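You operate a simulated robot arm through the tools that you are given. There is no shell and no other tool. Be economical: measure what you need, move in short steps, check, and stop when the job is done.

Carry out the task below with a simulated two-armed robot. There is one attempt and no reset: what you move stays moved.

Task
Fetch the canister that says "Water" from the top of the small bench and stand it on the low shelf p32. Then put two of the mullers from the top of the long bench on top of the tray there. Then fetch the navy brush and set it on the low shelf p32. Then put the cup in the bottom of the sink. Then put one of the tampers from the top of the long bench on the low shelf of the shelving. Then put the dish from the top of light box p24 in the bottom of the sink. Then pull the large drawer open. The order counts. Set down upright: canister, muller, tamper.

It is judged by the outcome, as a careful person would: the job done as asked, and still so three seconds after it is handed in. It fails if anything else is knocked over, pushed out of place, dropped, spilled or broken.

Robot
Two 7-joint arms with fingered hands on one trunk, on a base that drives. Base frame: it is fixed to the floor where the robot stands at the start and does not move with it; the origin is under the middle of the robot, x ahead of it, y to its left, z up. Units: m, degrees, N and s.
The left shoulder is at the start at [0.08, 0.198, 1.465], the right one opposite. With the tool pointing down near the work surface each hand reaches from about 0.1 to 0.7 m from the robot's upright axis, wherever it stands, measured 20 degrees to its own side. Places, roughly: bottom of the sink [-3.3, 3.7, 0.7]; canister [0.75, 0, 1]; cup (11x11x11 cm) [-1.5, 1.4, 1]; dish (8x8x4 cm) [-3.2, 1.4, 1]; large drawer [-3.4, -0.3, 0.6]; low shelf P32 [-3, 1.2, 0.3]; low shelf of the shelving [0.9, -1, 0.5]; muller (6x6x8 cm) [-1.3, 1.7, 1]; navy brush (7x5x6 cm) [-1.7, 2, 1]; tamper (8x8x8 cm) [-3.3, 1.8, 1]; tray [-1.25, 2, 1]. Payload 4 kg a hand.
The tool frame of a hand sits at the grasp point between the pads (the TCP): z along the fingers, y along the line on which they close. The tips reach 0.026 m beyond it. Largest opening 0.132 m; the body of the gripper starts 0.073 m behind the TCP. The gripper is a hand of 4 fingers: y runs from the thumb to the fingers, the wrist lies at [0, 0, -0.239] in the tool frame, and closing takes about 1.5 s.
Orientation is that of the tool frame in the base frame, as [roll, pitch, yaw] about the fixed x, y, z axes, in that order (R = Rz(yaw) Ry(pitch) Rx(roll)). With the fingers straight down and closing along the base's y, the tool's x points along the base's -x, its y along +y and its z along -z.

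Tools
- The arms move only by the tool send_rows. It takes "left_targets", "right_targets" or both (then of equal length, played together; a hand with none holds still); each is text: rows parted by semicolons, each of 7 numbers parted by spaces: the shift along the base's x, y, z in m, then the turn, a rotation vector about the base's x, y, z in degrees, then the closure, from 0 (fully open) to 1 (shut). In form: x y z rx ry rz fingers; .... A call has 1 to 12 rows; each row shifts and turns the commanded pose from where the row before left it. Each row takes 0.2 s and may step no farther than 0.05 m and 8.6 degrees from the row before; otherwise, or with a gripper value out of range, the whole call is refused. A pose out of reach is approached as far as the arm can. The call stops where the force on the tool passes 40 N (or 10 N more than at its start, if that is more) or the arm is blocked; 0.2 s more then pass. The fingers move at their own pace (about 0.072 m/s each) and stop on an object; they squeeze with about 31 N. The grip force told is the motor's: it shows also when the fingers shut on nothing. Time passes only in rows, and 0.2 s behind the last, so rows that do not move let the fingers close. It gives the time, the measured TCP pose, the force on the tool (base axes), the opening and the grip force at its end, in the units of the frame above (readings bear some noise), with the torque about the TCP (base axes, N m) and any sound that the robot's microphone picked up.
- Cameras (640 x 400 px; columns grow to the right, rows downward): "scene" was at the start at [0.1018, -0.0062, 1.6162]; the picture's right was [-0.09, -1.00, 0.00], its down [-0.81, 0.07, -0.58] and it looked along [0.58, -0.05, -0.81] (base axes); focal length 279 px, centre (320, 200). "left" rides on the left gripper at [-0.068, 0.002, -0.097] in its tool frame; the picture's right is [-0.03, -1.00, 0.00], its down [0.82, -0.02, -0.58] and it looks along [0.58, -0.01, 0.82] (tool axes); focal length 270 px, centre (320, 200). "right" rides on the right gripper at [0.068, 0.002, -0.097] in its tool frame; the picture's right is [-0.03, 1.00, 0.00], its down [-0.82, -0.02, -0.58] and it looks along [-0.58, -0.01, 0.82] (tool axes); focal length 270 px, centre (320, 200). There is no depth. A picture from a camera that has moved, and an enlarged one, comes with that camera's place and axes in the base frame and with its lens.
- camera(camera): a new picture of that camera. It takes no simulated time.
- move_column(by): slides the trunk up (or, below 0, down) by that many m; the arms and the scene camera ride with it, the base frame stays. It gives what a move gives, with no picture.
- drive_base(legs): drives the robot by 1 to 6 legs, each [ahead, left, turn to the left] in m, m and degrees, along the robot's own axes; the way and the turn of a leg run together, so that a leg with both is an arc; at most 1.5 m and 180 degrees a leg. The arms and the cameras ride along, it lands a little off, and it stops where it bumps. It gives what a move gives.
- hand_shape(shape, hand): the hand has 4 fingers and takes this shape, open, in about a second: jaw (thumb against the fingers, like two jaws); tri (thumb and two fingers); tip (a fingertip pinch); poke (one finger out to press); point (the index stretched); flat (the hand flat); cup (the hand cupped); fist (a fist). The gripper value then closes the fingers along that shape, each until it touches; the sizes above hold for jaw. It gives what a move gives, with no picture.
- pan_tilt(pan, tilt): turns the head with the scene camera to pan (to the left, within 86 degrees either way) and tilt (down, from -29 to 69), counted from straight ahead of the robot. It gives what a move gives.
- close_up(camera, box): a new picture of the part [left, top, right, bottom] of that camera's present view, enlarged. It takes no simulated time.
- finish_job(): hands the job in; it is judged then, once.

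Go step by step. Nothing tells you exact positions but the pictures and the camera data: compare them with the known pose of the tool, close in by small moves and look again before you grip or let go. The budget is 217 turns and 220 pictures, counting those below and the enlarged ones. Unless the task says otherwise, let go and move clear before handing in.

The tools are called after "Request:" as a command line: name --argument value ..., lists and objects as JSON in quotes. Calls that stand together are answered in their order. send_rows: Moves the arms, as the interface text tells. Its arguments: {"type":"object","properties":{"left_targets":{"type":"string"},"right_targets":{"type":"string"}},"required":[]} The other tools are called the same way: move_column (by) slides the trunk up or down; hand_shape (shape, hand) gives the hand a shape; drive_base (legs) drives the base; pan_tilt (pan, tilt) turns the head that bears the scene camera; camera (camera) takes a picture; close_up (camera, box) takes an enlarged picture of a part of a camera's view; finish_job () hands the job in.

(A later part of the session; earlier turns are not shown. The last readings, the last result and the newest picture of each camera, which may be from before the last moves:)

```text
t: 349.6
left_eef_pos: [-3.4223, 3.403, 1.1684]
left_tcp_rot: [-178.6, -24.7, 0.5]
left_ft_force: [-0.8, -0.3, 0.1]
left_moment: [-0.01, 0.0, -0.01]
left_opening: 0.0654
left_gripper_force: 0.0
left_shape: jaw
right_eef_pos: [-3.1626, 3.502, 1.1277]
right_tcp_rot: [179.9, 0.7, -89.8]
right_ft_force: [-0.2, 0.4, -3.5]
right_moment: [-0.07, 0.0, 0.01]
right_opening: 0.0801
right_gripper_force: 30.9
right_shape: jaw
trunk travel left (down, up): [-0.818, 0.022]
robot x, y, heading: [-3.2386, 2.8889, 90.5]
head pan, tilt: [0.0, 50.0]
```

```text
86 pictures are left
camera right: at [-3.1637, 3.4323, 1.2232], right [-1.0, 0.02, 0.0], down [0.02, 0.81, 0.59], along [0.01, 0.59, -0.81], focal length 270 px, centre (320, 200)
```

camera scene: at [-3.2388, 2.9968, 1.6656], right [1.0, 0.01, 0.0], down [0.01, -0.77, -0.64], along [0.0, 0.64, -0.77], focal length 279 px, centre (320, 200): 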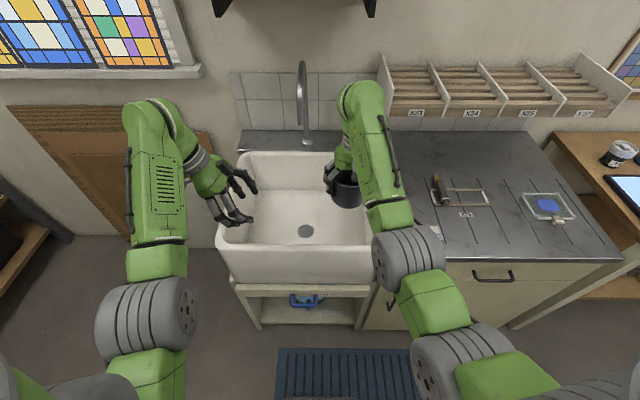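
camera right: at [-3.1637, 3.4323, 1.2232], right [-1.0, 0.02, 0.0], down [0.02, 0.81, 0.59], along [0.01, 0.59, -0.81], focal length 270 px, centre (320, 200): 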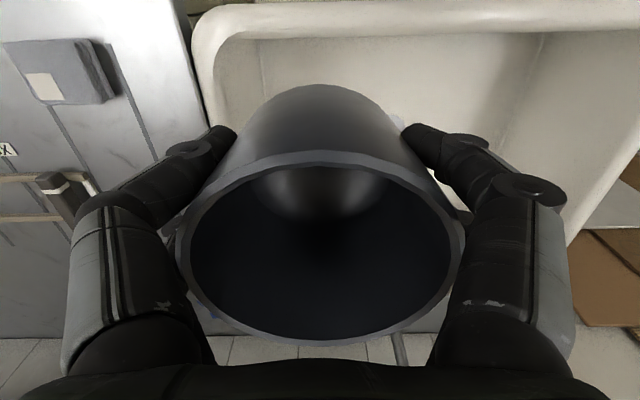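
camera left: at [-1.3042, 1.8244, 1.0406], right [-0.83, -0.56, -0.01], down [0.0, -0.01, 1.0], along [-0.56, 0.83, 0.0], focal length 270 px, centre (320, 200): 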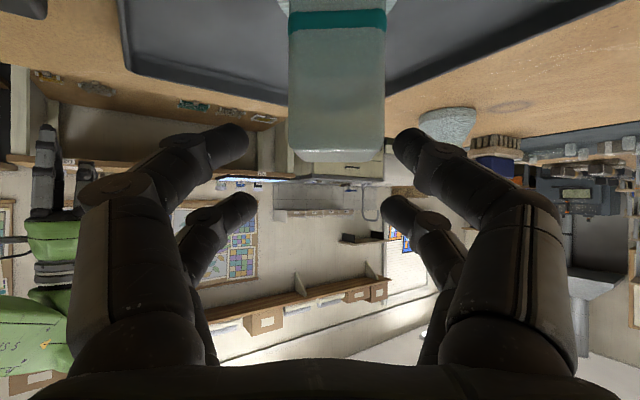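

The sink floor centre is about (−3.30, 3.64). I pull the left hand back, move the cup over the sink, and then lower with the trunk.

Request:
send_rows --left_targets "0 -0.03 -0.02 0 0 0 0.5;0 -0.035 -0.02 0 0 0 0.5;0 -0.035 -0.02 0 0 0 0.5;0 -0.035 -0.02 0 0 0 0.5;0 -0.035 -0.02 0 0 0 0.5;0 -0.035 -0.02 0 0 0 0.5;0 0 0 0 0 0 0.5" --right_targets "-0.012 0.018 0 0 0 0 0.5;-0.012 0.018 0 0 0 0 0.5;-0.012 0.018 0 0 0 0 0.5;-0.012 0.018 0 0 0 0 0.5;-0.012 0.018 0 0 0 0 0.5;-0.012 0.018 0 0 0 0 0.5;0 0 0 0 0 0 0.5"

Request:
move_column --by -0.2

Request:
camera --camera "scene"

Request:
camera --camera "right"

```text
t: 350.9
left_eef_pos: [-3.442, 3.2983, 1.1176]
left_tcp_rot: [-166.3, -20.6, -4.6]
left_ft_force: [0.0, 0.0, -0.7]
left_moment: [0.0, 0.03, 0.0]
left_opening: 0.0658
left_gripper_force: 0.2
left_shape: jaw
left hand out of reach, approached as far as the arm can: row 1, 2
right_eef_pos: [-3.2231, 3.5919, 1.1297]
right_tcp_rot: [179.9, 0.4, -89.9]
right_ft_force: [-0.4, 0.1, -3.3]
right_moment: [-0.1, -0.02, 0.03]
right_opening: 0.0799
right_gripper_force: 31.2
right_shape: jaw
right hand out of reach, approached as far as the arm can: row 6
trunk travel left (down, up): [-0.818, 0.022]
robot x, y, heading: [-3.238, 2.8908, 90.3]
head pan, tilt: [0.0, 50.0]
stopped in row 6 (left hand): the arm was blocked; the commanded pose is now the measured one
```

```text
t: 353.1
left_eef_pos: [-3.4397, 3.2972, 0.9162]
left_tcp_rot: [-166.5, -20.7, -4.7]
left_ft_force: [-0.5, -0.6, 0.3]
left_moment: [0.01, -0.01, -0.02]
left_opening: 0.0656
left_gripper_force: 0.0
left_shape: jaw
right_eef_pos: [-3.222, 3.5907, 0.9273]
right_tcp_rot: [179.8, 0.6, -89.9]
right_ft_force: [0.2, -0.3, -2.1]
right_moment: [-0.05, 0.03, -0.01]
right_opening: 0.0797
right_gripper_force: 30.9
right_shape: jaw
trunk travel left (down, up): [-0.618, 0.222]
robot x, y, heading: [-3.239, 2.8894, 90.3]
head pan, tilt: [0.0, 50.0]
```

```text
85 pictures are left
camera scene: at [-3.2391, 2.9966, 1.4639], right [1.0, 0.01, 0.0], down [0.01, -0.77, -0.64], along [-0.01, 0.64, -0.77], focal length 279 px, centre (320, 200)
```

scene: 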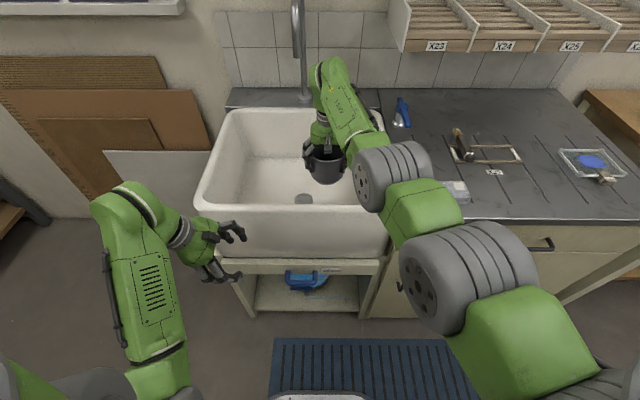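

```text
84 pictures are left
camera right: at [-3.2242, 3.5219, 1.0231], right [-1.0, 0.02, 0.0], down [0.02, 0.81, 0.59], along [0.01, 0.59, -0.81], focal length 270 px, centre (320, 200)
```

right: 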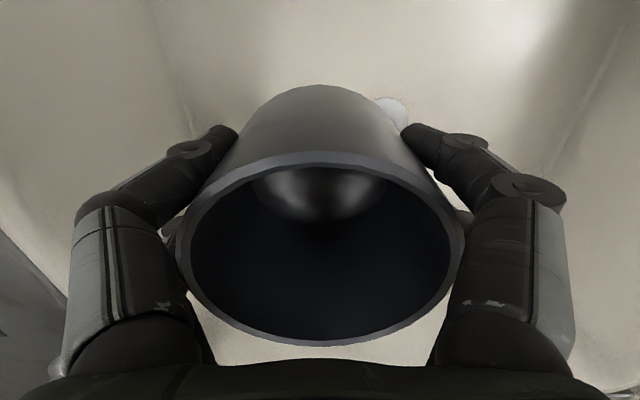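

The cup is inside the sink. I continue lowering, watching forces.

Request:
move_column --by -0.1

Request:
camera --camera "scene"

Request:
move_column --by -0.035

```text
t: 354.6
left_eef_pos: [-3.4378, 3.2928, 0.8462]
left_tcp_rot: [-168.4, -21.1, -3.9]
left_ft_force: [0.2, -0.5, 0.2]
left_moment: [-0.01, -0.01, 0.0]
left_opening: 0.0655
left_gripper_force: 0.1
left_shape: jaw
right_eef_pos: [-3.222, 3.5936, 0.8694]
right_tcp_rot: [179.8, 0.3, -90.0]
right_ft_force: [0.4, 0.2, -3.1]
right_moment: [-0.05, 0.02, -0.02]
right_opening: 0.0798
right_gripper_force: 31.0
right_shape: jaw
trunk travel left (down, up): [-0.56, 0.28]
robot x, y, heading: [-3.2376, 2.8865, 90.3]
head pan, tilt: [0.0, 50.0]
stopped: the arm was blocked; the commanded pose is now the measured one
```

```text
83 pictures are left
camera scene: at [-3.2391, 3.0, 1.4084], right [1.0, 0.01, 0.0], down [0.01, -0.77, -0.64], along [-0.01, 0.64, -0.77], focal length 279 px, centre (320, 200)
```

scene: 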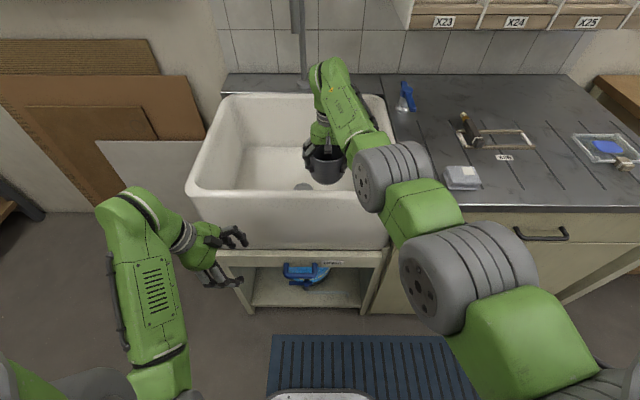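

```text
t: 355.4
left_eef_pos: [-3.4425, 3.2968, 0.8056]
left_tcp_rot: [-169.5, -21.6, -3.3]
left_ft_force: [-0.2, -0.3, 1.2]
left_moment: [0.0, -0.01, -0.02]
left_opening: 0.0656
left_gripper_force: 0.0
left_shape: jaw
right_eef_pos: [-3.2242, 3.6002, 0.8305]
right_tcp_rot: [180.0, -0.1, -89.9]
right_ft_force: [0.4, -0.2, -4.9]
right_moment: [-0.04, 0.0, 0.01]
right_opening: 0.0795
right_gripper_force: 30.4
right_shape: jaw
trunk travel left (down, up): [-0.525, 0.315]
robot x, y, heading: [-3.2377, 2.8879, 90.4]
head pan, tilt: [0.0, 50.0]
```

The left arm is awkwardly blocked, so I lower the last part with the right arm itself.

Request:
send_rows --right_targets "0 0 -0.015 0 0 0 0.5;0 0 -0.015 0 0 0 0.5;0 0 -0.01 0 0 0 0.5;0 0 -0.008 0 0 0 0.5;0 0 0 0 0 0 0.5"

Request:
close_up --camera "scene" --box '[200, 70, 400, 220]'

```text
t: 356.6
left_eef_pos: [-3.4418, 3.3001, 0.8058]
left_tcp_rot: [-168.8, -21.5, -3.5]
left_ft_force: [0.3, 0.5, -0.6]
left_moment: [-0.01, 0.03, 0.02]
left_opening: 0.0659
left_gripper_force: 0.0
left_shape: jaw
right_eef_pos: [-3.2249, 3.5955, 0.7798]
right_tcp_rot: [179.8, -0.1, -89.8]
right_ft_force: [0.0, 0.1, -4.2]
right_moment: [-0.04, -0.01, 0.0]
right_opening: 0.0798
right_gripper_force: 31.2
right_shape: jaw
trunk travel left (down, up): [-0.525, 0.315]
robot x, y, heading: [-3.2369, 2.8866, 90.3]
head pan, tilt: [0.0, 50.0]
```

```text
2.67 times, centred on (300, 145) of scene
camera zoom: at [-3.2418, 3.0113, 1.3709], right [1.0, 0.01, 0.0], down [0.01, -0.77, -0.63], along [0.0, 0.63, -0.77], focal length 744 px, centre (373, 347)
```

zoom: 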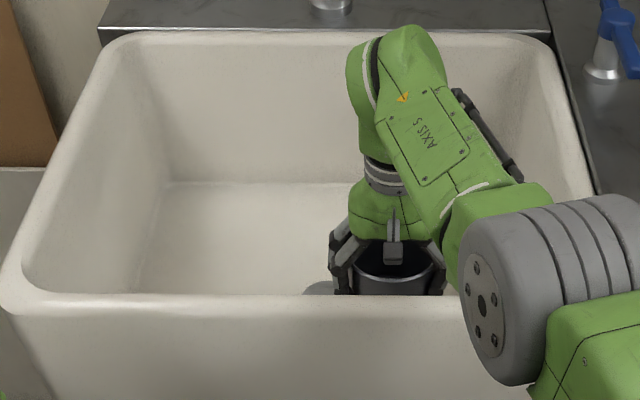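

Request:
send_rows --right_targets "0 0 -0.006 0 0 0 0.5;0 0 -0.006 0 0 0 0.5;0 0 -0.006 0 0 0 0.5;0 0 -0.006 0 0 0 0.5;0 0 0 0 0 0 0.5"

```text
t: 357.8
left_eef_pos: [-3.4403, 3.3008, 0.8075]
left_tcp_rot: [-168.5, -21.2, -3.8]
left_ft_force: [-0.3, -0.2, -0.3]
left_moment: [-0.03, -0.01, 0.01]
left_opening: 0.0657
left_gripper_force: 0.1
left_shape: jaw
right_eef_pos: [-3.2226, 3.5916, 0.7558]
right_tcp_rot: [179.8, 0.1, -89.9]
right_ft_force: [-1.0, -1.5, 0.5]
right_moment: [0.11, 0.06, 0.03]
right_opening: 0.0792
right_gripper_force: 30.4
right_shape: jaw
right hand out of reach, approached as far as the arm can: row 1
trunk travel left (down, up): [-0.525, 0.315]
robot x, y, heading: [-3.237, 2.8852, 90.5]
head pan, tilt: [0.0, 50.0]
```

The cup now rests on the sink floor. I open and raise the hand straight up.

Request:
send_rows --right_targets "0 0 0 0 0 0 0.3;0 0 0 0 0 0 0.15;0 0 0 0 0 0 0;0 0 0 0 0 0 0;0 0 0.02 0 0 0 0;0 0 0.03 0 0 0 0;0 0 0.03 0 0 0 0;0 0 0.03 0 0 0 0;0 0 0.03 0 0 0 0"

Request:
move_column --by 0.25

Request:
camera --camera "scene"

```text
t: 359.8
left_eef_pos: [-3.44, 3.301, 0.8079]
left_tcp_rot: [-168.3, -21.1, -4.0]
left_ft_force: [0.0, 0.1, 0.4]
left_moment: [0.01, -0.01, 0.0]
left_opening: 0.0656
left_gripper_force: 0.0
left_shape: jaw
right_eef_pos: [-3.2221, 3.5945, 0.8959]
right_tcp_rot: [179.8, -0.2, -90.0]
right_ft_force: [0.2, 0.6, 0.4]
right_moment: [0.05, 0.0, 0.03]
right_opening: 0.1319
right_gripper_force: 0.1
right_shape: jaw
trunk travel left (down, up): [-0.525, 0.315]
robot x, y, heading: [-3.2369, 2.8877, 90.5]
head pan, tilt: [0.0, 50.0]
```

```text
t: 362.4
left_eef_pos: [-3.4389, 3.2935, 1.0649]
left_tcp_rot: [-167.7, -21.0, -4.3]
left_ft_force: [0.4, 0.7, 0.5]
left_moment: [-0.02, 0.02, -0.04]
left_opening: 0.0656
left_gripper_force: 0.1
left_shape: jaw
right_eef_pos: [-3.2213, 3.5849, 1.1554]
right_tcp_rot: [179.7, 0.6, -89.9]
right_ft_force: [-0.3, 0.2, 0.1]
right_moment: [-0.02, -0.02, 0.02]
right_opening: 0.132
right_gripper_force: 0.2
right_shape: jaw
trunk travel left (down, up): [-0.775, 0.065]
robot x, y, heading: [-3.2407, 2.8919, 90.7]
head pan, tilt: [0.0, 50.0]
```

```text
81 pictures are left
camera scene: at [-3.2391, 2.9961, 1.6226], right [1.0, 0.01, 0.0], down [0.01, -0.77, -0.64], along [0.0, 0.64, -0.77], focal length 279 px, centre (320, 200)
```

scene: 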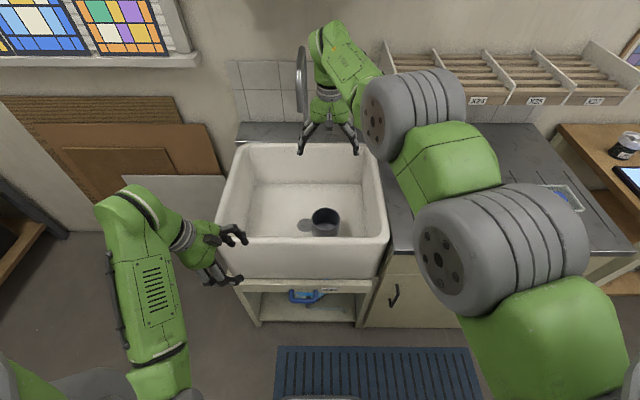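

The cup stands in the sink. Next the tamper: I back off, turn away from the sink and look at the bench's far end from this side.

Request:
drive_base --legs '[[-0.3, 0, 0], [0, 0, -100]]'

Request:
pan_tilt --pan -75 --tilt 35

Request:
camera --camera "scene"

```text
t: 368.7
left_eef_pos: [-2.7997, 2.7031, 1.0641]
left_tcp_rot: [-167.7, -21.0, -105.6]
left_ft_force: [-0.4, -0.2, -0.4]
left_moment: [-0.04, 0.02, 0.0]
left_opening: 0.066
left_gripper_force: 0.0
left_shape: jaw
right_eef_pos: [-2.5555, 2.4314, 1.156]
right_tcp_rot: [179.8, 0.6, 168.7]
right_ft_force: [-0.2, 0.4, 0.1]
right_moment: [-0.01, 0.0, 0.03]
right_opening: 0.132
right_gripper_force: 0.0
right_shape: jaw
trunk travel left (down, up): [-0.775, 0.065]
robot x, y, heading: [-3.2368, 2.5845, -11.0]
head pan, tilt: [0.0, 50.0]
```

```text
t: 370.2
left_eef_pos: [-2.7997, 2.7021, 1.0649]
left_tcp_rot: [-167.5, -21.0, -105.7]
left_ft_force: [0.2, 0.2, 0.0]
left_moment: [0.02, 0.05, -0.02]
left_opening: 0.0657
left_gripper_force: 0.0
left_shape: jaw
right_eef_pos: [-2.556, 2.4306, 1.1535]
right_tcp_rot: [179.8, 0.6, 168.6]
right_ft_force: [0.5, 0.1, 0.7]
right_moment: [0.0, 0.01, -0.06]
right_opening: 0.1318
right_gripper_force: 0.0
right_shape: jaw
trunk travel left (down, up): [-0.775, 0.065]
robot x, y, heading: [-3.2334, 2.5849, -11.0]
head pan, tilt: [-75.0, 35.0]
```

```text
80 pictures are left
camera scene: at [-3.2004, 2.4921, 1.6437], right [-1.0, -0.07, 0.0], down [-0.04, 0.57, -0.82], along [0.06, -0.82, -0.57], focal length 279 px, centre (320, 200)
```

scene: 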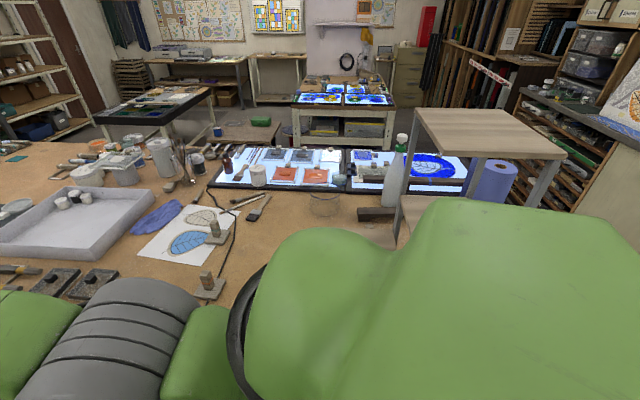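

I see two stamp-like objects near (216,232) and (208,288). A close-up to identify tampers.

Request:
close_up --camera "scene" --box '[120, 170, 330, 310]'

Request:
drive_base --legs '[[0, 0, -79]]'

Request:
pan_tilt --pan 0 --tilt 45

Request:
camera --camera "scene"

```text
2.86 times, centred on (225, 240) of scene
camera zoom: at [-3.2004, 2.4921, 1.6437], right [-1.0, -0.07, 0.0], down [-0.04, 0.57, -0.82], along [0.06, -0.82, -0.57], focal length 797 px, centre (591, 86)
```

zoom: 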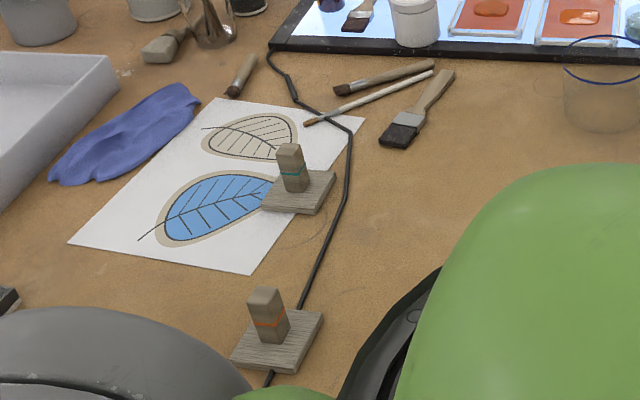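

```text
t: 374.0
left_eef_pos: [-3.0363, 2.1785, 1.0656]
left_tcp_rot: [-167.5, -20.9, 175.4]
left_ft_force: [0.2, -0.4, -0.2]
left_moment: [0.01, 0.0, -0.02]
left_opening: 0.0659
left_gripper_force: 0.0
left_shape: jaw
right_eef_pos: [-3.2555, 1.8896, 1.1541]
right_tcp_rot: [179.8, 0.6, 90.0]
right_ft_force: [-0.3, 0.8, 0.3]
right_moment: [0.02, -0.02, 0.03]
right_opening: 0.1318
right_gripper_force: 0.0
right_shape: jaw
trunk travel left (down, up): [-0.775, 0.065]
robot x, y, heading: [-3.2332, 2.5807, -90.0]
head pan, tilt: [-75.0, 35.0]
```

```text
t: 375.4
left_eef_pos: [-3.0371, 2.1792, 1.0651]
left_tcp_rot: [-167.3, -21.0, 175.4]
left_ft_force: [0.6, -0.1, 0.1]
left_moment: [0.0, -0.02, 0.0]
left_opening: 0.0656
left_gripper_force: 0.0
left_shape: jaw
right_eef_pos: [-3.2552, 1.8887, 1.1552]
right_tcp_rot: [179.8, 0.7, 89.9]
right_ft_force: [0.1, 0.2, 0.6]
right_moment: [-0.02, 0.01, -0.01]
right_opening: 0.1319
right_gripper_force: 0.1
right_shape: jaw
trunk travel left (down, up): [-0.775, 0.065]
robot x, y, heading: [-3.2371, 2.5857, -89.5]
head pan, tilt: [0.0, 45.0]
```

```text
78 pictures are left
camera scene: at [-3.2361, 2.4741, 1.6289], right [-1.0, 0.0, 0.0], down [0.0, 0.71, -0.71], along [0.0, -0.71, -0.71], focal length 279 px, centre (320, 200)
```

scene: 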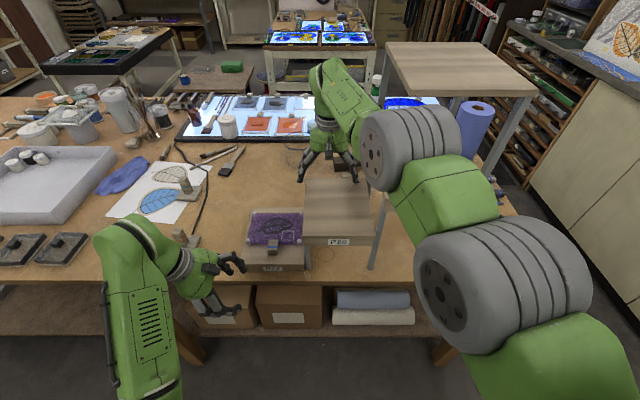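

The two square stamps with post handles look like tampers (8×8 cm base). The given spot (−3.3, 1.8) may hold another; I move the right hand back a little and zoom there.

Request:
send_rows --right_targets "0 0.04 0 0 0 0 0.3;0 0.04 0 0 0 0 0.3;0 0.04 0 0 0 0 0.3;0 0.04 0 0 0 0 0.3"

Request:
close_up --camera "scene" --box '[170, 120, 400, 280]'

```text
t: 376.4
left_eef_pos: [-3.0359, 2.1798, 1.0657]
left_tcp_rot: [-167.5, -20.9, 175.4]
left_ft_force: [-0.4, -0.3, -0.2]
left_moment: [0.02, 0.01, -0.01]
left_opening: 0.0658
left_gripper_force: 0.1
left_shape: jaw
right_eef_pos: [-3.2302, 1.9062, 1.1595]
right_tcp_rot: [179.8, 0.5, 90.1]
right_ft_force: [0.2, 0.1, 0.3]
right_moment: [0.01, 0.0, 0.0]
right_opening: 0.0925
right_gripper_force: 0.1
right_shape: jaw
right hand out of reach, approached as far as the arm can: row 1, 2, 3, 4
trunk travel left (down, up): [-0.775, 0.065]
robot x, y, heading: [-3.2414, 2.5828, -89.8]
head pan, tilt: [0.0, 45.0]
```

```text
2.50 times, centred on (285, 200) of scene
camera zoom: at [-3.2356, 2.4748, 1.629], right [-1.0, 0.0, 0.0], down [0.0, 0.71, -0.71], along [0.0, -0.71, -0.71], focal length 698 px, centre (408, 200)
```

zoom: 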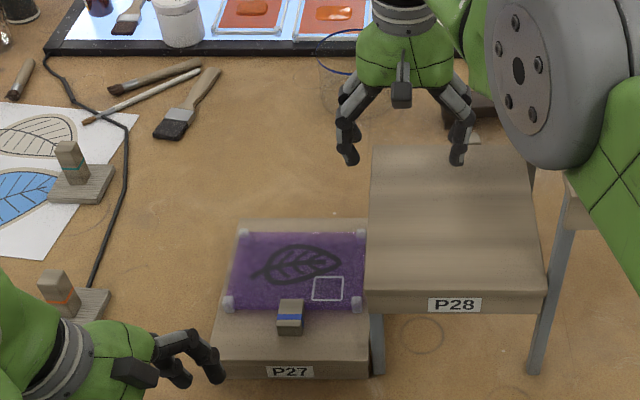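

Those square stamps are the tampers. The orange-banded one at about (−2.845, 1.99) is near the edge; I strafe so the right hand can reach it.

Request:
drive_base --legs '[[0, 0.43, 0]]'

Request:
send_rows --right_targets "0 0.03 0 0 0 0 0.1;0 0.03 0 0 0 0 0.1;0 0.02 -0.02 0 0 0 0.1;0 0 -0.02 0 0 0 0.1"

Request:
camera --camera "right"

```text
t: 379.0
left_eef_pos: [-2.619, 2.178, 1.0648]
left_tcp_rot: [-167.4, -20.8, 175.1]
left_ft_force: [0.2, 0.1, -0.8]
left_moment: [-0.02, 0.01, 0.02]
left_opening: 0.0657
left_gripper_force: 0.1
left_shape: jaw
right_eef_pos: [-2.8161, 1.9057, 1.1594]
right_tcp_rot: [179.7, 0.5, 89.5]
right_ft_force: [-0.4, 0.7, -0.4]
right_moment: [-0.01, -0.01, 0.0]
right_opening: 0.0928
right_gripper_force: 0.0
right_shape: jaw
trunk travel left (down, up): [-0.775, 0.065]
robot x, y, heading: [-2.8135, 2.5857, -90.2]
head pan, tilt: [0.0, 45.0]
```

```text
t: 380.0
left_eef_pos: [-2.6156, 2.177, 1.0654]
left_tcp_rot: [-167.5, -20.9, 175.2]
left_ft_force: [-0.6, -0.8, 0.1]
left_moment: [-0.01, 0.02, -0.01]
left_opening: 0.0656
left_gripper_force: 0.1
left_shape: jaw
right_eef_pos: [-2.7944, 1.9107, 1.1212]
right_tcp_rot: [179.9, 0.5, 89.5]
right_ft_force: [0.1, -0.5, 0.2]
right_moment: [0.02, 0.01, 0.01]
right_opening: 0.1186
right_gripper_force: 0.0
right_shape: jaw
right hand out of reach, approached as far as the arm can: row 1, 2, 3
trunk travel left (down, up): [-0.775, 0.065]
robot x, y, heading: [-2.8168, 2.5849, -90.2]
head pan, tilt: [0.0, 45.0]
```

```text
76 pictures are left
camera right: at [-2.7917, 1.9801, 1.2168], right [1.0, -0.03, 0.0], down [-0.03, -0.81, 0.58], along [-0.02, -0.58, -0.81], focal length 270 px, centre (320, 200)
```

right: 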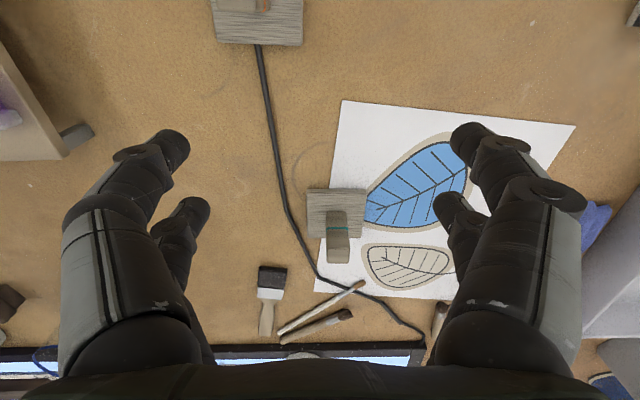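

Orange tamper: plate centre about (−2.839, 1.976). I move over it, lowering a little to stay within reach.

Request:
send_rows --right_targets "-0.01 0.01 -0.01 0 0 0 0.1;-0.01 0.015 -0.01 0 0 0 0.1;-0.01 0.015 -0.005 0 0 0 0.1;-0.01 0.015 0 0 0 0 0.1;-0.005 0.01 0 0 0 0 0.1;0 0 0 0 0 0 0.1"

Request:
camera --camera "right"

```text
t: 381.4
left_eef_pos: [-2.6157, 2.1775, 1.0647]
left_tcp_rot: [-167.5, -21.0, 175.1]
left_ft_force: [0.2, -0.1, 0.0]
left_moment: [0.0, -0.02, 0.01]
left_opening: 0.0657
left_gripper_force: 0.1
left_shape: jaw
right_eef_pos: [-2.8126, 1.9065, 1.0929]
right_tcp_rot: [179.9, 0.4, 89.5]
right_ft_force: [0.4, 0.6, 0.0]
right_moment: [0.0, 0.0, -0.03]
right_opening: 0.1188
right_gripper_force: 0.0
right_shape: jaw
right hand out of reach, approached as far as the arm can: row 1, 2, 3, 4, 5
trunk travel left (down, up): [-0.775, 0.065]
robot x, y, heading: [-2.815, 2.5876, -90.1]
head pan, tilt: [0.0, 45.0]
```

```text
75 pictures are left
camera right: at [-2.8114, 1.9751, 1.1894], right [1.0, -0.03, 0.0], down [-0.03, -0.81, 0.58], along [-0.02, -0.58, -0.81], focal length 270 px, centre (320, 200)
```

right: 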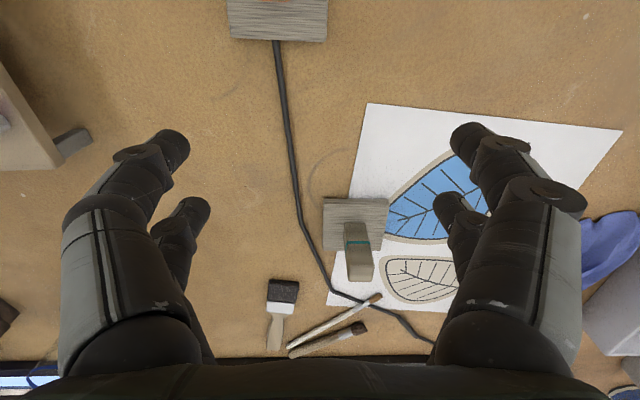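

The arm won't retract further in this posture, so I move the base back by 7 cm instead.

Request:
drive_base --legs '[[-0.075, -0.026, 0]]'

Request:
camera --camera "right"

```text
t: 382.5
left_eef_pos: [-2.6388, 2.2444, 1.0607]
left_tcp_rot: [-168.0, -21.2, 175.3]
left_ft_force: [0.2, -1.7, -1.0]
left_moment: [0.07, 0.02, -0.01]
left_opening: 0.0659
left_gripper_force: 0.1
left_shape: jaw
right_eef_pos: [-2.8355, 1.9717, 1.0869]
right_tcp_rot: [180.0, 0.0, 89.5]
right_ft_force: [-0.3, -0.6, -0.3]
right_moment: [0.06, 0.0, 0.0]
right_opening: 0.1185
right_gripper_force: 0.1
right_shape: jaw
trunk travel left (down, up): [-0.775, 0.065]
robot x, y, heading: [-2.8358, 2.6626, -90.0]
head pan, tilt: [0.0, 45.0]
```

```text
74 pictures are left
camera right: at [-2.8337, 2.0401, 1.1835], right [1.0, -0.03, 0.0], down [-0.03, -0.82, 0.58], along [-0.02, -0.58, -0.82], focal length 270 px, centre (320, 200)
```

right: 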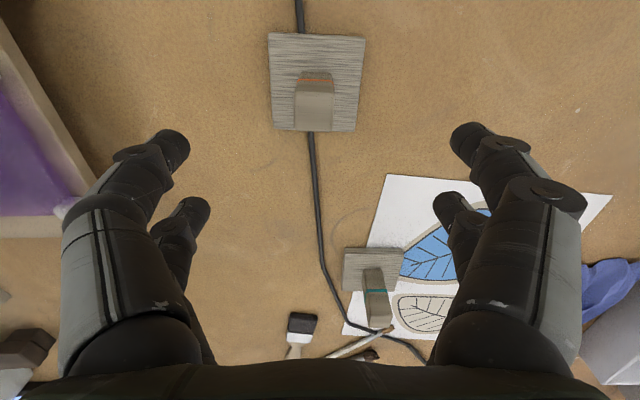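

The plate centre is at (−2.837, 1.996). I nudge the base back 2.4 cm, then descend and grip the base plate.

Request:
drive_base --legs '[[-0.025, 0.0, 0]]'

Request:
send_rows --right_targets "0 0 -0.02 0 0 0 0.15;0 0 -0.025 0 0 0 0.15;0 0 -0.02 0 0 0 0.15;0 0 0 0 0 0 0.15"

Request:
camera --camera "right"

```text
t: 383.3
left_eef_pos: [-2.641, 2.2713, 1.0633]
left_tcp_rot: [-167.9, -21.1, 175.3]
left_ft_force: [0.3, -0.9, -0.9]
left_moment: [0.05, 0.04, -0.01]
left_opening: 0.066
left_gripper_force: 0.0
left_shape: jaw
right_eef_pos: [-2.8386, 2.0002, 1.0884]
right_tcp_rot: [179.9, 0.1, 89.5]
right_ft_force: [0.7, -0.3, -0.6]
right_moment: [0.04, -0.01, 0.0]
right_opening: 0.1186
right_gripper_force: 0.0
right_shape: jaw
trunk travel left (down, up): [-0.775, 0.065]
robot x, y, heading: [-2.84, 2.6844, -90.1]
head pan, tilt: [0.0, 45.0]
```

```text
t: 384.3
left_eef_pos: [-2.6415, 2.2767, 1.0657]
left_tcp_rot: [-167.1, -20.9, 175.0]
left_ft_force: [-0.1, 0.5, -0.5]
left_moment: [-0.03, 0.01, -0.02]
left_opening: 0.0658
left_gripper_force: 0.1
left_shape: jaw
right_eef_pos: [-2.8388, 2.006, 1.0304]
right_tcp_rot: [179.9, 0.5, 89.4]
right_ft_force: [0.0, -0.3, -0.1]
right_moment: [-0.03, 0.0, -0.01]
right_opening: 0.1123
right_gripper_force: 0.0
right_shape: jaw
trunk travel left (down, up): [-0.775, 0.065]
robot x, y, heading: [-2.8371, 2.6829, -89.9]
head pan, tilt: [0.0, 45.0]
```

```text
73 pictures are left
camera right: at [-2.8361, 2.0744, 1.1261], right [1.0, -0.03, 0.0], down [-0.03, -0.81, 0.58], along [-0.02, -0.58, -0.81], focal length 270 px, centre (320, 200)
```

right: 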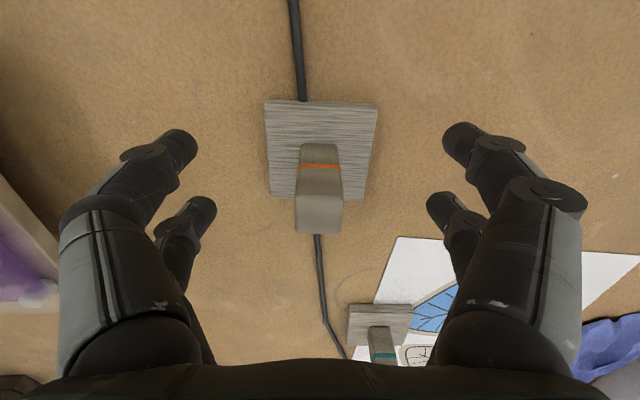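

Well aligned. I descend and close on the plate.

Request:
send_rows --right_targets "0 -0.002 -0.02 0 0 0 0.15;0 0 -0.015 0 0 0 0.15;0 0 -0.009 0 0 0 0.15;0 0 0 0 0 0 0.3;0 0 0 0 0 0 0.5;0 0 0 0 0 0 0.7;0 0 0 0 0 0 0.7;0 0 0.02 0 0 0 0.7;0 0 0.03 0 0 0 0.7;0 0 0.03 0 0 0 0.7"

Request:
camera --camera "right"

```text
t: 386.5
left_eef_pos: [-2.6424, 2.2775, 1.0644]
left_tcp_rot: [-167.2, -20.9, 175.2]
left_ft_force: [-0.1, 0.8, 0.3]
left_moment: [-0.01, 0.02, 0.0]
left_opening: 0.0659
left_gripper_force: 0.1
left_shape: jaw
right_eef_pos: [-2.8397, 2.0038, 1.0643]
right_tcp_rot: [179.8, 0.3, 89.5]
right_ft_force: [-0.3, -0.4, -1.9]
right_moment: [0.02, -0.03, -0.02]
right_opening: 0.0505
right_gripper_force: 31.4
right_shape: jaw
trunk travel left (down, up): [-0.775, 0.065]
robot x, y, heading: [-2.839, 2.6876, -90.0]
head pan, tilt: [0.0, 45.0]
```

```text
72 pictures are left
camera right: at [-2.8372, 2.0729, 1.1604], right [1.0, -0.03, 0.0], down [-0.03, -0.81, 0.58], along [-0.02, -0.58, -0.81], focal length 270 px, centre (320, 200)
```

right: 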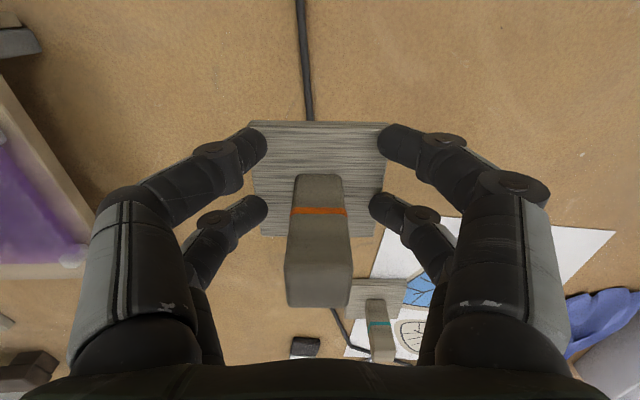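

The tamper is held level by its plate. I back off and drive round to the shelving.

Request:
drive_base --legs '[[-0.27, 0, 0], [0, 1.2, 0], [0, 1.13, 0], [1.3, 0, 0], [1.2, 0, 0], [0, 0, 90]]'

Request:
pan_tilt --pan -40 --tilt 40

Request:
camera --camera "scene"

```text
t: 414.9
left_eef_pos: [-0.0703, 0.6702, 1.065]
left_tcp_rot: [-167.5, -20.9, -95.0]
left_ft_force: [0.2, -0.3, -0.2]
left_moment: [-0.02, 0.01, 0.01]
left_opening: 0.0658
left_gripper_force: 0.0
left_shape: jaw
right_eef_pos: [0.2031, 0.4729, 1.0645]
right_tcp_rot: [179.9, 0.5, 179.4]
right_ft_force: [0.0, -0.1, -2.0]
right_moment: [-0.02, 0.01, 0.0]
right_opening: 0.0508
right_gripper_force: 30.7
right_shape: jaw
trunk travel left (down, up): [-0.775, 0.065]
robot x, y, heading: [-0.4767, 0.4746, -0.2]
head pan, tilt: [0.0, 45.0]
```

```text
t: 416.0
left_eef_pos: [-0.0709, 0.6703, 1.065]
left_tcp_rot: [-167.3, -20.9, -94.9]
left_ft_force: [-0.7, 0.5, 0.1]
left_moment: [-0.01, 0.01, 0.0]
left_opening: 0.0658
left_gripper_force: 0.0
left_shape: jaw
right_eef_pos: [0.2026, 0.4714, 1.0636]
right_tcp_rot: [179.9, 0.4, 179.4]
right_ft_force: [0.0, -0.2, -0.7]
right_moment: [-0.01, 0.01, 0.01]
right_opening: 0.0506
right_gripper_force: 31.4
right_shape: jaw
trunk travel left (down, up): [-0.775, 0.065]
robot x, y, heading: [-0.4769, 0.4717, -0.3]
head pan, tilt: [-40.0, 40.0]
```

```text
71 pictures are left
camera scene: at [-0.3837, 0.4188, 1.6362], right [-0.65, -0.76, 0.0], down [-0.49, 0.42, -0.77], along [0.58, -0.49, -0.64], focal length 279 px, centre (320, 200)
```

scene: 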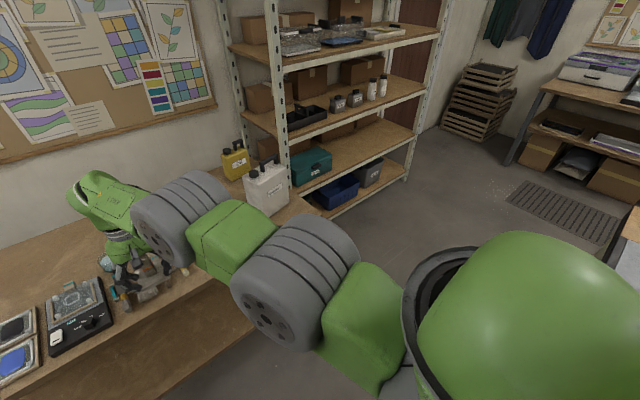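

I need to see the floor space to my right before strafing toward the shelving.

Request:
pan_tilt --pan -70 --tilt 40

Request:
camera --camera "scene"

```text
t: 416.9
left_eef_pos: [-0.0692, 0.6698, 1.0656]
left_tcp_rot: [-167.4, -20.9, -95.0]
left_ft_force: [-0.6, 0.5, -0.1]
left_moment: [0.0, 0.0, -0.03]
left_opening: 0.0658
left_gripper_force: 0.1
left_shape: jaw
right_eef_pos: [0.2028, 0.4733, 1.0654]
right_tcp_rot: [179.9, 0.3, 179.4]
right_ft_force: [0.2, -0.7, -2.0]
right_moment: [-0.01, 0.03, 0.02]
right_opening: 0.0509
right_gripper_force: 31.1
right_shape: jaw
trunk travel left (down, up): [-0.775, 0.065]
robot x, y, heading: [-0.4805, 0.4731, -0.4]
head pan, tilt: [-70.0, 40.0]
```

```text
70 pictures are left
camera scene: at [-0.4198, 0.3936, 1.6362], right [-0.94, -0.34, 0.0], down [-0.22, 0.6, -0.77], along [0.26, -0.72, -0.64], focal length 279 px, centre (320, 200)
```

scene: 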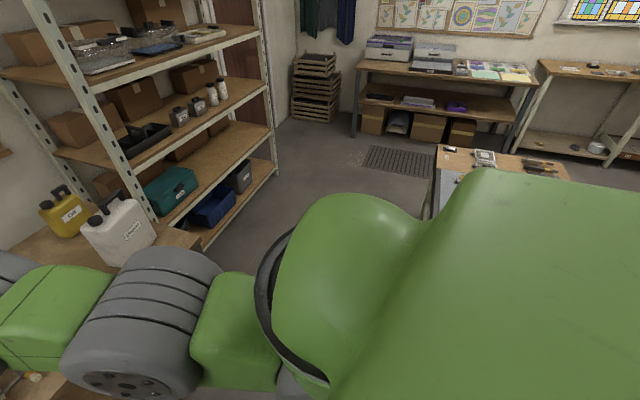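

A table corner lies near (−0.56, −1.03) and the bench ends near y −0.2. I go right first, then diagonally forward toward the shelving, keeping clear of both.

Request:
drive_base --legs '[[0, -0.9, 0.3], [0.42, -0.55, 0]]'

Request:
pan_tilt --pan 0 --tilt 40

Request:
camera --camera "scene"

```text
t: 420.0
left_eef_pos: [-0.0538, 0.1398, 1.0693]
left_tcp_rot: [-166.9, -20.7, -98.0]
left_ft_force: [-0.3, 0.2, 0.3]
left_moment: [0.0, -0.05, 0.01]
left_opening: 0.066
left_gripper_force: 0.0
left_shape: jaw
right_eef_pos: [0.2069, -0.0708, 1.0697]
right_tcp_rot: [179.9, 0.9, 176.7]
right_ft_force: [-0.3, -0.1, -1.1]
right_moment: [0.01, -0.04, 0.0]
right_opening: 0.0508
right_gripper_force: 31.2
right_shape: jaw
trunk travel left (down, up): [-0.775, 0.065]
robot x, y, heading: [-0.4668, -0.0387, -3.1]
head pan, tilt: [-70.0, 40.0]
stopped in leg 1: the robot was blocked; the commanded pose is now the measured one
```

```text
t: 421.4
left_eef_pos: [-0.0474, 0.1396, 1.0651]
left_tcp_rot: [-167.2, -21.0, -97.9]
left_ft_force: [-0.5, -0.1, 0.4]
left_moment: [0.0, -0.03, -0.01]
left_opening: 0.0658
left_gripper_force: 0.0
left_shape: jaw
right_eef_pos: [0.2146, -0.0723, 1.0652]
right_tcp_rot: [179.8, 0.4, 176.6]
right_ft_force: [0.0, 0.2, -1.9]
right_moment: [0.01, 0.01, -0.02]
right_opening: 0.0505
right_gripper_force: 31.0
right_shape: jaw
trunk travel left (down, up): [-0.775, 0.065]
robot x, y, heading: [-0.4684, -0.0385, -3.1]
head pan, tilt: [0.0, 40.0]
```

```text
69 pictures are left
camera scene: at [-0.3521, -0.043, 1.6363], right [-0.05, -1.0, 0.0], down [-0.64, 0.04, -0.77], along [0.77, -0.04, -0.64], focal length 279 px, centre (320, 200)
```

scene: 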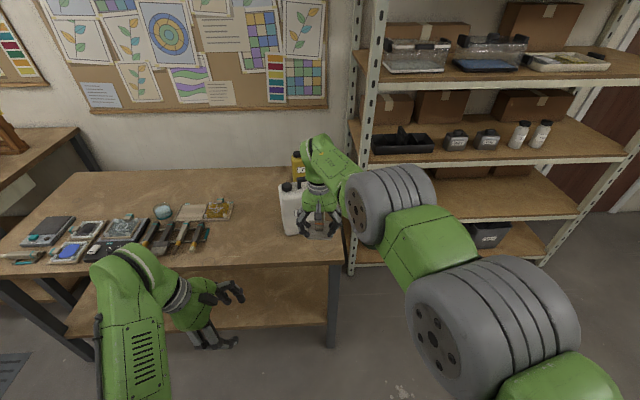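

Something blocks on the right rear. I raise the hand well above the canisters, move forward first, and then strafe.

Request:
move_column --by 0.06

Request:
send_rows --right_targets "0 0 0.02 0 0 0 0.7;0 0 0.02 0 0 0 0.7;0 0 0.015 0 0 0 0.7"

Request:
drive_base --legs '[[0, 0.05, 0], [0.33, 0, 3], [0, -0.95, 0]]'

Request:
camera --camera "scene"

```text
t: 422.4
left_eef_pos: [-0.0476, 0.1394, 1.1256]
left_tcp_rot: [-167.4, -21.0, -97.7]
left_ft_force: [-0.2, 1.0, -0.2]
left_moment: [0.01, 0.02, 0.0]
left_opening: 0.0657
left_gripper_force: 0.0
left_shape: jaw
right_eef_pos: [0.2151, -0.0712, 1.1246]
right_tcp_rot: [179.9, 0.4, 176.6]
right_ft_force: [-0.5, -0.1, -0.7]
right_moment: [0.02, 0.01, -0.01]
right_opening: 0.0506
right_gripper_force: 30.7
right_shape: jaw
trunk travel left (down, up): [-0.835, 0.005]
robot x, y, heading: [-0.466, -0.0367, -2.9]
head pan, tilt: [0.0, 40.0]
```

```text
t: 423.2
left_eef_pos: [-0.0482, 0.1407, 1.1258]
left_tcp_rot: [-167.4, -21.0, -97.9]
left_ft_force: [0.1, -0.2, -0.2]
left_moment: [-0.03, 0.01, -0.02]
left_opening: 0.0655
left_gripper_force: 0.0
left_shape: jaw
right_eef_pos: [0.215, -0.0703, 1.1795]
right_tcp_rot: [180.0, 0.3, 176.6]
right_ft_force: [0.2, 0.2, -1.1]
right_moment: [0.0, -0.01, 0.0]
right_opening: 0.0504
right_gripper_force: 31.1
right_shape: jaw
trunk travel left (down, up): [-0.835, 0.005]
robot x, y, heading: [-0.4696, -0.0354, -3.2]
head pan, tilt: [0.0, 40.0]
```

```text
t: 430.4
left_eef_pos: [0.2613, -0.7403, 1.1253]
left_tcp_rot: [-167.3, -21.0, -94.8]
left_ft_force: [0.5, 0.1, 0.5]
left_moment: [-0.01, 0.02, -0.01]
left_opening: 0.0657
left_gripper_force: 0.0
left_shape: jaw
right_eef_pos: [0.5337, -0.9389, 1.1798]
right_tcp_rot: [180.0, 0.4, 179.5]
right_ft_force: [0.0, -0.5, -1.4]
right_moment: [-0.04, 0.04, 0.01]
right_opening: 0.0505
right_gripper_force: 30.9
right_shape: jaw
trunk travel left (down, up): [-0.835, 0.005]
robot x, y, heading: [-0.1464, -0.9406, 0.1]
head pan, tilt: [0.0, 40.0]
```

```text
68 pictures are left
camera scene: at [-0.0319, -0.9376, 1.6962], right [0.0, -1.0, 0.0], down [-0.64, 0.0, -0.77], along [0.77, 0.0, -0.64], focal length 279 px, centre (320, 200)
```

scene: 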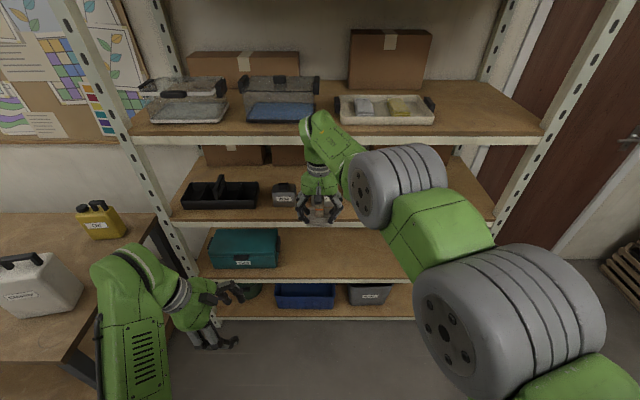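

The low shelf (with the teal box) is at z≈0.50, its front at x≈0.8; free space right of the box. I lower the trunk while clear of the shelf and tilt the hand a bit so the wrist stays out from under the shelf above.

Request:
move_column --by -0.4

Request:
move_column --by -0.2

Request:
send_rows --right_targets "0 0 0 0 -7 0 0.7;0 0 0 0 -7 0 0.7;0 0 0 0 -6 0 0.7;0 0 0 0 0 0 0.7"

Request:
pan_tilt --pan 0 --tilt 25

Request:
camera --camera "scene"

Request:
camera --camera "right"

```text
t: 434.4
left_eef_pos: [0.2561, -0.7449, 0.839]
left_tcp_rot: [-169.3, -21.5, -94.2]
left_ft_force: [-0.8, 0.5, 0.3]
left_moment: [0.0, -0.01, 0.03]
left_opening: 0.066
left_gripper_force: 0.0
left_shape: jaw
right_eef_pos: [0.5373, -0.938, 0.9035]
right_tcp_rot: [179.9, 0.2, 179.6]
right_ft_force: [0.2, 0.2, -2.2]
right_moment: [0.0, 0.03, -0.05]
right_opening: 0.0505
right_gripper_force: 31.3
right_shape: jaw
trunk travel left (down, up): [-0.56, 0.28]
robot x, y, heading: [-0.1468, -0.9431, -0.5]
head pan, tilt: [0.0, 40.0]
stopped: the arm was blocked; the commanded pose is now the measured one
```

```text
t: 436.6
left_eef_pos: [0.2585, -0.7415, 0.6326]
left_tcp_rot: [-170.7, -22.0, -93.4]
left_ft_force: [-0.2, -0.6, -0.2]
left_moment: [0.02, 0.03, 0.0]
left_opening: 0.0657
left_gripper_force: 0.0
left_shape: jaw
right_eef_pos: [0.5436, -0.9363, 0.6977]
right_tcp_rot: [-179.8, -0.4, 179.6]
right_ft_force: [-0.1, 0.2, -1.4]
right_moment: [0.04, 0.03, 0.02]
right_opening: 0.0502
right_gripper_force: 30.5
right_shape: jaw
trunk travel left (down, up): [-0.36, 0.48]
robot x, y, heading: [-0.152, -0.9368, -0.2]
head pan, tilt: [0.0, 40.0]
```

```text
t: 437.6
left_eef_pos: [0.2605, -0.7419, 0.6322]
left_tcp_rot: [-170.2, -21.9, -93.6]
left_ft_force: [-0.4, -0.7, 0.0]
left_moment: [0.01, 0.0, 0.0]
left_opening: 0.0654
left_gripper_force: 0.1
left_shape: jaw
right_eef_pos: [0.6135, -0.9105, 0.6919]
right_tcp_rot: [179.9, 19.5, 179.6]
right_ft_force: [0.1, 0.6, -1.3]
right_moment: [0.04, 0.04, 0.0]
right_opening: 0.0506
right_gripper_force: 31.2
right_shape: jaw
right hand out of reach, approached as far as the arm can: row 1, 2, 3
trunk travel left (down, up): [-0.36, 0.48]
robot x, y, heading: [-0.1443, -0.9416, -0.1]
head pan, tilt: [0.0, 40.0]
```

```text
t: 438.4
left_eef_pos: [0.2614, -0.7422, 0.6322]
left_tcp_rot: [-170.0, -21.7, -93.8]
left_ft_force: [0.4, -0.4, 0.1]
left_moment: [0.01, 0.02, 0.0]
left_opening: 0.0657
left_gripper_force: 0.0
left_shape: jaw
right_eef_pos: [0.6133, -0.9121, 0.6901]
right_tcp_rot: [179.9, 19.3, 179.6]
right_ft_force: [0.4, 1.2, -1.2]
right_moment: [-0.01, 0.05, 0.0]
right_opening: 0.0505
right_gripper_force: 31.0
right_shape: jaw
trunk travel left (down, up): [-0.36, 0.48]
robot x, y, heading: [-0.15, -0.9408, -0.1]
head pan, tilt: [0.0, 25.0]
```

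```text
67 pictures are left
camera scene: at [-0.0088, -0.9372, 1.2425], right [0.0, -1.0, 0.0], down [-0.44, 0.0, -0.9], along [0.9, 0.0, -0.44], focal length 279 px, centre (320, 200)
```

scene: 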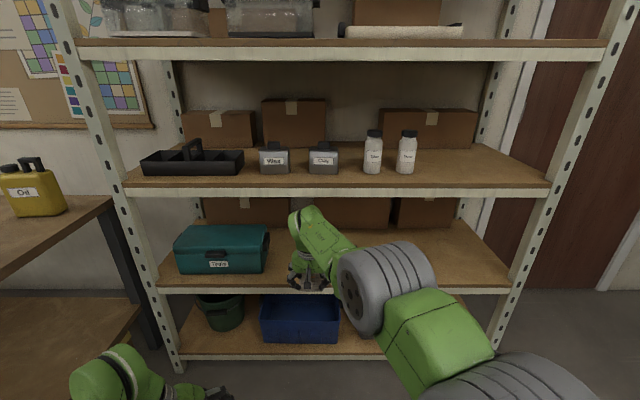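

```text
66 pictures are left
camera right: at [0.516, -0.9099, 0.7595], right [0.03, 1.0, 0.01], down [0.58, -0.03, 0.82], along [0.82, -0.02, -0.58], focal length 270 px, centre (320, 200)
```

right: 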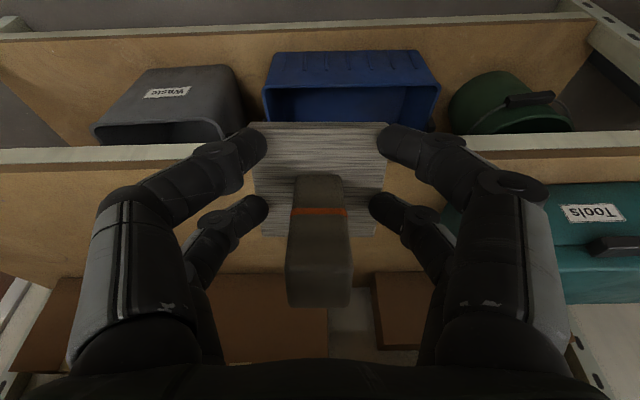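

Clearances look fine: shelf surface about z 0.47, the shelf above at 0.835. I lower the trunk a bit more and drive in.

Request:
move_column --by -0.13

Request:
drive_base --legs '[[0.2, 0, 0]]'

Request:
camera --camera "scene"

Request:
camera --camera "right"

```text
t: 439.9
left_eef_pos: [0.2595, -0.7424, 0.5018]
left_tcp_rot: [-170.9, -22.0, -93.3]
left_ft_force: [0.2, -0.3, 0.2]
left_moment: [0.02, 0.01, -0.02]
left_opening: 0.0658
left_gripper_force: 0.1
left_shape: jaw
right_eef_pos: [0.6123, -0.9117, 0.5639]
right_tcp_rot: [-180.0, 19.2, 179.6]
right_ft_force: [0.3, 1.2, -1.1]
right_moment: [-0.03, 0.04, 0.05]
right_opening: 0.0505
right_gripper_force: 30.8
right_shape: jaw
trunk travel left (down, up): [-0.23, 0.61]
robot x, y, heading: [-0.1456, -0.9422, -0.0]
head pan, tilt: [0.0, 25.0]
```

```text
t: 441.6
left_eef_pos: [0.4616, -0.7425, 0.5029]
left_tcp_rot: [-170.2, -21.7, -93.5]
left_ft_force: [-0.1, -1.0, 0.4]
left_moment: [0.04, -0.03, 0.0]
left_opening: 0.0657
left_gripper_force: 0.0
left_shape: jaw
right_eef_pos: [0.8137, -0.9108, 0.5618]
right_tcp_rot: [179.9, 19.6, 179.6]
right_ft_force: [3.2, -0.6, 10.3]
right_moment: [-0.39, 0.02, 0.14]
right_opening: 0.0502
right_gripper_force: 31.2
right_shape: jaw
trunk travel left (down, up): [-0.23, 0.61]
robot x, y, heading: [0.051, -0.9398, -0.0]
head pan, tilt: [0.0, 25.0]
```

```text
65 pictures are left
camera scene: at [0.1923, -0.9374, 1.1135], right [0.0, -1.0, 0.0], down [-0.44, 0.0, -0.9], along [0.9, 0.0, -0.44], focal length 279 px, centre (320, 200)
```

scene: 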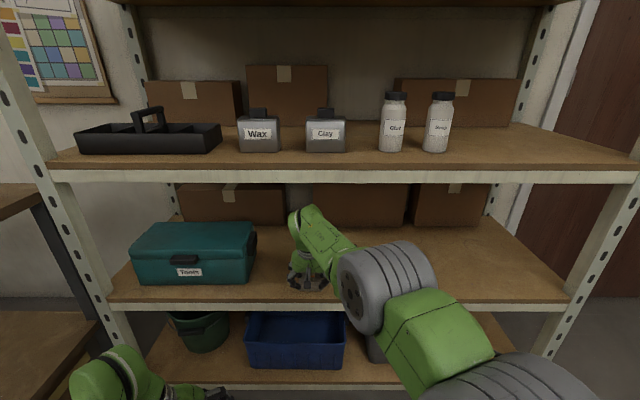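

```text
64 pictures are left
camera right: at [0.7165, -0.9092, 0.6304], right [0.03, 1.0, 0.01], down [0.58, -0.02, 0.82], along [0.82, -0.02, -0.58], focal length 270 px, centre (320, 200)
```

right: 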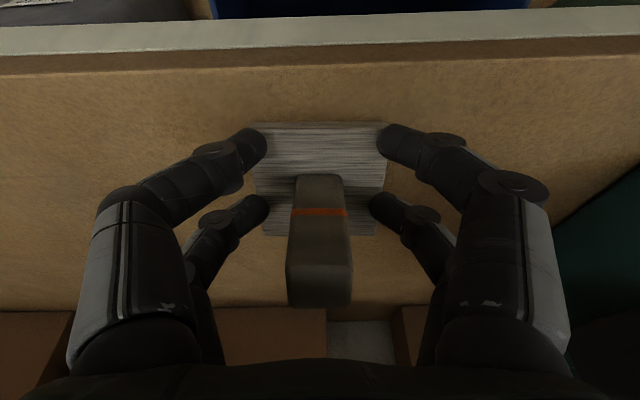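

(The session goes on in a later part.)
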